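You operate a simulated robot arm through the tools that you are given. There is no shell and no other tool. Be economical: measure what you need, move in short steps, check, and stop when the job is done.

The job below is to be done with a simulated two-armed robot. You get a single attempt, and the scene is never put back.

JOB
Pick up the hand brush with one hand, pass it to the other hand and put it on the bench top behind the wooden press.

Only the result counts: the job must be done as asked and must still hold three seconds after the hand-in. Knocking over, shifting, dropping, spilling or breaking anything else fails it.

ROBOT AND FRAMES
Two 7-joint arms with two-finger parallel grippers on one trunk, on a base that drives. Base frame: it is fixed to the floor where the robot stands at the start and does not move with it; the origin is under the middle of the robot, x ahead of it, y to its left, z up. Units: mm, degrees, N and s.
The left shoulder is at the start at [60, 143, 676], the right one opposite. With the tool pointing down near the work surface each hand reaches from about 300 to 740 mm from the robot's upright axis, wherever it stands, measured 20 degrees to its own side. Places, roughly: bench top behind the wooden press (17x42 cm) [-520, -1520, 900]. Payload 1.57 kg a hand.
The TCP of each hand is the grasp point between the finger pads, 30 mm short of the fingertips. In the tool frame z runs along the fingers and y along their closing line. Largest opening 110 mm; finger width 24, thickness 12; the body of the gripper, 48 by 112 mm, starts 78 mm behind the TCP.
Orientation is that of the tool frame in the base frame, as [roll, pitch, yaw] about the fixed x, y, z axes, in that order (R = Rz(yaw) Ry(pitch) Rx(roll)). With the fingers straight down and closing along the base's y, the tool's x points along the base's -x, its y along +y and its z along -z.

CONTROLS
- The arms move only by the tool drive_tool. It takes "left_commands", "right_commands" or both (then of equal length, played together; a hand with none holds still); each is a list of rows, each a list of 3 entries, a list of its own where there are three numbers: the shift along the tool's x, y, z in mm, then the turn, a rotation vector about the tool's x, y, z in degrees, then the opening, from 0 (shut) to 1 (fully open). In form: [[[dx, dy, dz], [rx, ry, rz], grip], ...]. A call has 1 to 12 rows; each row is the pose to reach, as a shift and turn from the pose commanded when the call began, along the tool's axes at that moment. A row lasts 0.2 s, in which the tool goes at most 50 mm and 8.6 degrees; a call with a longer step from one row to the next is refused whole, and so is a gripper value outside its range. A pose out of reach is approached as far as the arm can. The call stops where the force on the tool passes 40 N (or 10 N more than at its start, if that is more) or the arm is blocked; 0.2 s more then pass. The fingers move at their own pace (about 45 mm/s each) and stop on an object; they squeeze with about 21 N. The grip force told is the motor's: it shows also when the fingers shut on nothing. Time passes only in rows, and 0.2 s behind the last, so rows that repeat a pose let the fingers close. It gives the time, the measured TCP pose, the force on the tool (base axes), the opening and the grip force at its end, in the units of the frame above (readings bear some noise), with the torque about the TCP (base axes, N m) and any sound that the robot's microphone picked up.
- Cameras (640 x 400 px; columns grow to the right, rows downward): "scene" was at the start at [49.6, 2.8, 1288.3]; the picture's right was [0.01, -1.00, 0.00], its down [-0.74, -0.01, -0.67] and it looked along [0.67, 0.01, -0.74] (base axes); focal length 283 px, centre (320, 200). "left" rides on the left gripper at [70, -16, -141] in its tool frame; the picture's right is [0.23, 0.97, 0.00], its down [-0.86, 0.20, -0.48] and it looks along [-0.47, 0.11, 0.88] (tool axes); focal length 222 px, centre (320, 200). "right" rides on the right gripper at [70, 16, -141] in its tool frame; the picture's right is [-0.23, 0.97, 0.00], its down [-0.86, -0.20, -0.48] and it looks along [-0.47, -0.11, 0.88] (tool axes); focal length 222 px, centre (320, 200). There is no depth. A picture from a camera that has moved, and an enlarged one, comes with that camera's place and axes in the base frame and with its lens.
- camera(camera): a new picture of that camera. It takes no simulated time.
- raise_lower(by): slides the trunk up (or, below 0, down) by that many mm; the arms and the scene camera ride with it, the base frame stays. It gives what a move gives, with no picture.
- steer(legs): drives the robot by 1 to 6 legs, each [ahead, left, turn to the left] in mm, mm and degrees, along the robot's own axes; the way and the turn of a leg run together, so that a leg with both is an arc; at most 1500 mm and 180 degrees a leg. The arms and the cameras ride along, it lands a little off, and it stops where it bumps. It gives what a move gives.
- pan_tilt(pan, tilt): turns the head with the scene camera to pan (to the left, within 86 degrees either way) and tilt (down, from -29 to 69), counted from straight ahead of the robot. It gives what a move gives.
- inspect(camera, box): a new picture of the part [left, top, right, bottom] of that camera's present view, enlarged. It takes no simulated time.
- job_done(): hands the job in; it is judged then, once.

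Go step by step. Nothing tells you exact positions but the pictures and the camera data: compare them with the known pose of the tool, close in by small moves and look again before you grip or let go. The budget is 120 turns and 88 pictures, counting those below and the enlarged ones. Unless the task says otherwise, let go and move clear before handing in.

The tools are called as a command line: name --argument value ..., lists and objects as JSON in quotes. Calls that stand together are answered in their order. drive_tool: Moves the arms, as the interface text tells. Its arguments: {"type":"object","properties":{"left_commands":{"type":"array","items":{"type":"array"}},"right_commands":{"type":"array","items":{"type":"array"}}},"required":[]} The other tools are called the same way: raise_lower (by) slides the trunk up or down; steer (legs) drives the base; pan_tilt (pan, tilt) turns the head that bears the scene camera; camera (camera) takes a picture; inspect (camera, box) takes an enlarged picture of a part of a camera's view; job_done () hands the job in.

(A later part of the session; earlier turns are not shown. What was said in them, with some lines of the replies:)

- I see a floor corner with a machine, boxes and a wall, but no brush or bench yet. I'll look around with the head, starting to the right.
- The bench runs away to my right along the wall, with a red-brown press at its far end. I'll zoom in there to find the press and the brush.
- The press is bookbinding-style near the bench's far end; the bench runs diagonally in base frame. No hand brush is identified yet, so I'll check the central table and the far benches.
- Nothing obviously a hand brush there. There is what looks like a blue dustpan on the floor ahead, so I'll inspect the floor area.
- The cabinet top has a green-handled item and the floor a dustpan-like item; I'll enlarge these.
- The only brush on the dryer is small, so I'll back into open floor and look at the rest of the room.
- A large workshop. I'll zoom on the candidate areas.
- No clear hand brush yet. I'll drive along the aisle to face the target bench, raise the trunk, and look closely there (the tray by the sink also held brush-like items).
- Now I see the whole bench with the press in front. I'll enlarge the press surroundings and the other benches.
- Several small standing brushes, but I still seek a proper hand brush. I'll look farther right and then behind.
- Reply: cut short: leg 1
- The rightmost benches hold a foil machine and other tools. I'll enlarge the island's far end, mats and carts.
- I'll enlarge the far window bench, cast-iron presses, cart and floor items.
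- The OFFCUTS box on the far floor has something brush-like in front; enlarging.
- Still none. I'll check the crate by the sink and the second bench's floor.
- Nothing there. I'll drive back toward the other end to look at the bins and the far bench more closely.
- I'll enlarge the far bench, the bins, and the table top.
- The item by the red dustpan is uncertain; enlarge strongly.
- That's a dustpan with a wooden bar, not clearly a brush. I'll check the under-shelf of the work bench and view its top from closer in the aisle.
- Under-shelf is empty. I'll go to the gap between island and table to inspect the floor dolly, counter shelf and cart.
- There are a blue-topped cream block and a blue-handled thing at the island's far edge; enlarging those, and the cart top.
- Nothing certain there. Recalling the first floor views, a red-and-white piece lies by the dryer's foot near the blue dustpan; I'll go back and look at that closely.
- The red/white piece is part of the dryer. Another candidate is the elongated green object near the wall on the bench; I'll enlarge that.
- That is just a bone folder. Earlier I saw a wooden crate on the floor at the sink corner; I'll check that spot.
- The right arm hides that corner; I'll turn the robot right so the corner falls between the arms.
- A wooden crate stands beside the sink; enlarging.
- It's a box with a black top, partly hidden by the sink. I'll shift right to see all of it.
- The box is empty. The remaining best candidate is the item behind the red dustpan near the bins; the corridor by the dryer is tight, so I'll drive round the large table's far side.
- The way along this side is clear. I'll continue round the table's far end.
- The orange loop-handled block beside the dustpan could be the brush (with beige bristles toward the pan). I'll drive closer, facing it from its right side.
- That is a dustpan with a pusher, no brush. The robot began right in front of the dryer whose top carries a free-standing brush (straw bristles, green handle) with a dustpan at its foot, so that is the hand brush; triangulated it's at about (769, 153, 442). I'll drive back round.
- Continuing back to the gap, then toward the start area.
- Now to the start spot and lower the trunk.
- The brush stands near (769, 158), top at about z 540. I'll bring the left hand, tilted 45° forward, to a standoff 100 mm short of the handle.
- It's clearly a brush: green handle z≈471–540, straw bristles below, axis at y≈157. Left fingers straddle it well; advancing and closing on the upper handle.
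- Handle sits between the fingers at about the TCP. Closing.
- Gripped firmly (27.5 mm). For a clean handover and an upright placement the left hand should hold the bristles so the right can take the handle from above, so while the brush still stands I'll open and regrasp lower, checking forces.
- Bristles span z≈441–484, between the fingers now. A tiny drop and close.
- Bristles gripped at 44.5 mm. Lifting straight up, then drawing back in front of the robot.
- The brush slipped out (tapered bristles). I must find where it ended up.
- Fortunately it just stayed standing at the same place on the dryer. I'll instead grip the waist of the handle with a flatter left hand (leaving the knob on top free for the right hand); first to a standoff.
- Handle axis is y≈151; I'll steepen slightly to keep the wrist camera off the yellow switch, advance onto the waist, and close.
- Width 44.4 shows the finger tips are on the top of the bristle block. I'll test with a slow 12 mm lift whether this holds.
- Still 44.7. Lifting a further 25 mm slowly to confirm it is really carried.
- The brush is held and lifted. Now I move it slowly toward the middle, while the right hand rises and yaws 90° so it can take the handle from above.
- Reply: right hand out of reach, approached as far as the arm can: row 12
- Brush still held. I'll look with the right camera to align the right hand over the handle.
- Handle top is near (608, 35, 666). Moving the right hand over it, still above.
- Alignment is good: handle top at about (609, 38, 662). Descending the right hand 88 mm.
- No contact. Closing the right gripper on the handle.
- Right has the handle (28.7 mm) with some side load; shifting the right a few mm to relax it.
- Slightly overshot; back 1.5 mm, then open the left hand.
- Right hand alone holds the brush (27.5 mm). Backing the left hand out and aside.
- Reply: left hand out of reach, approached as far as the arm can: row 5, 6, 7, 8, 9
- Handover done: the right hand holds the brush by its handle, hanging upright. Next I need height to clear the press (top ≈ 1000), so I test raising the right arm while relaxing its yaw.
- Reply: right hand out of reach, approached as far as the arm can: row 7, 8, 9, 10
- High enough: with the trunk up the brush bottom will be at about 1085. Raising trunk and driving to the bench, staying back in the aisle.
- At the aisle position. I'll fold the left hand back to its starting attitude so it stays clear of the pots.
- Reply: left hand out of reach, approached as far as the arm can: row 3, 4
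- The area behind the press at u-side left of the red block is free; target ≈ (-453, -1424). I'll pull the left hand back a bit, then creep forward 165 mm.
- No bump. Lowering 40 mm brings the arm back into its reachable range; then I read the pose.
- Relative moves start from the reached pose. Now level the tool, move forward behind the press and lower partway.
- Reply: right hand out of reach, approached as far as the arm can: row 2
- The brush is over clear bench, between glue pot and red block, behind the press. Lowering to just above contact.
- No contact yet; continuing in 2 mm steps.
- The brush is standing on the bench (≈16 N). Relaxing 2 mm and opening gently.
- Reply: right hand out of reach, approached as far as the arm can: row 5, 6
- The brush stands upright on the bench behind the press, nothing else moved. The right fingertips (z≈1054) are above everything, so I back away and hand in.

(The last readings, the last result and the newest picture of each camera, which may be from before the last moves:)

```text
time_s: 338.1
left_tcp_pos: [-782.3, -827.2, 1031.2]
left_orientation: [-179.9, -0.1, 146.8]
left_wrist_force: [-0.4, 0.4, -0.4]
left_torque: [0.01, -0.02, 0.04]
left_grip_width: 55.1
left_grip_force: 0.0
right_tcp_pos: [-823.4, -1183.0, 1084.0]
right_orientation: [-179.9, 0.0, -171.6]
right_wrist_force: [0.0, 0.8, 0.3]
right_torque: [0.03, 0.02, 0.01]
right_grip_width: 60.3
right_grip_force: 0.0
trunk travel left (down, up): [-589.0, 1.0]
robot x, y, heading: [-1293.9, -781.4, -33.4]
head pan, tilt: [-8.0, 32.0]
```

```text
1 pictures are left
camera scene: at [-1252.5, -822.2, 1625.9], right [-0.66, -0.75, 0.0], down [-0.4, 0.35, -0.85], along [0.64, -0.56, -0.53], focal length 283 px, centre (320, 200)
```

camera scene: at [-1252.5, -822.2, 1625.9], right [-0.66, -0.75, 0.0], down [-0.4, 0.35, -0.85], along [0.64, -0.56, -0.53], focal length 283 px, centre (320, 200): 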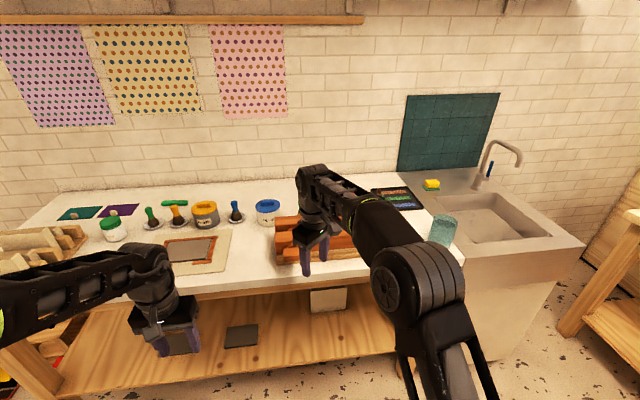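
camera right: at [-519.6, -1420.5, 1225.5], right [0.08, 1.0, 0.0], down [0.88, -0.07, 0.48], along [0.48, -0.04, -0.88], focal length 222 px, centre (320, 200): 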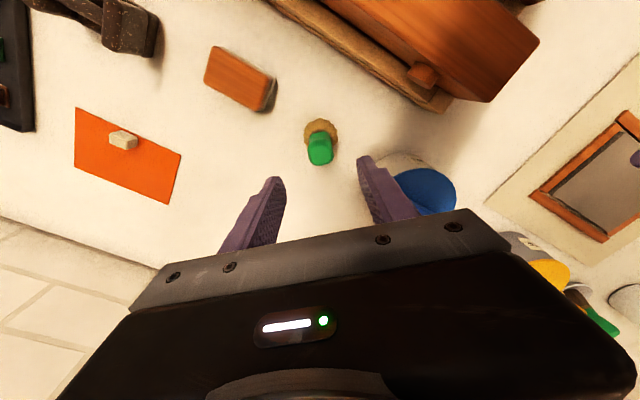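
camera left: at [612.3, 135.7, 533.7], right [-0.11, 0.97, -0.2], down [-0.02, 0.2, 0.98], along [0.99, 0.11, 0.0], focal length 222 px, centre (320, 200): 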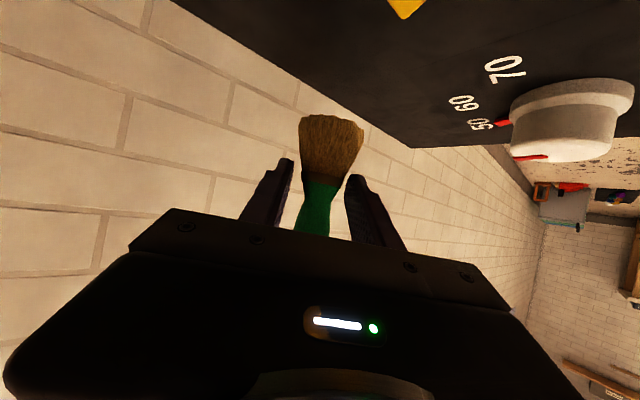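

The bench looks undisturbed and both hands are clear of it; handing in.

job_done

```text
The job is handed in.
```

I picked up the brush with the left hand, passed it to the right and stood it upright on the bench top behind the wooden press, between the glue pot and the red block. I then moved both hands clear and handed in.

- **Which brush:** I took "the hand brush" to be the straw-bristled, green-handled one on top of the dryer at the start position. It is only about 10 cm tall. There are similar brushes on a second bench and in a shelf, so this choice is my judgement.
- **First lift:** My first lift slipped. The brush stayed standing on the dryer and I regripped it.
- **Last check:** After release, the right camera showed the brush standing behind the press with nothing around it moved. In the final scene picture the arm hides that spot, so I did not see it again after backing away.
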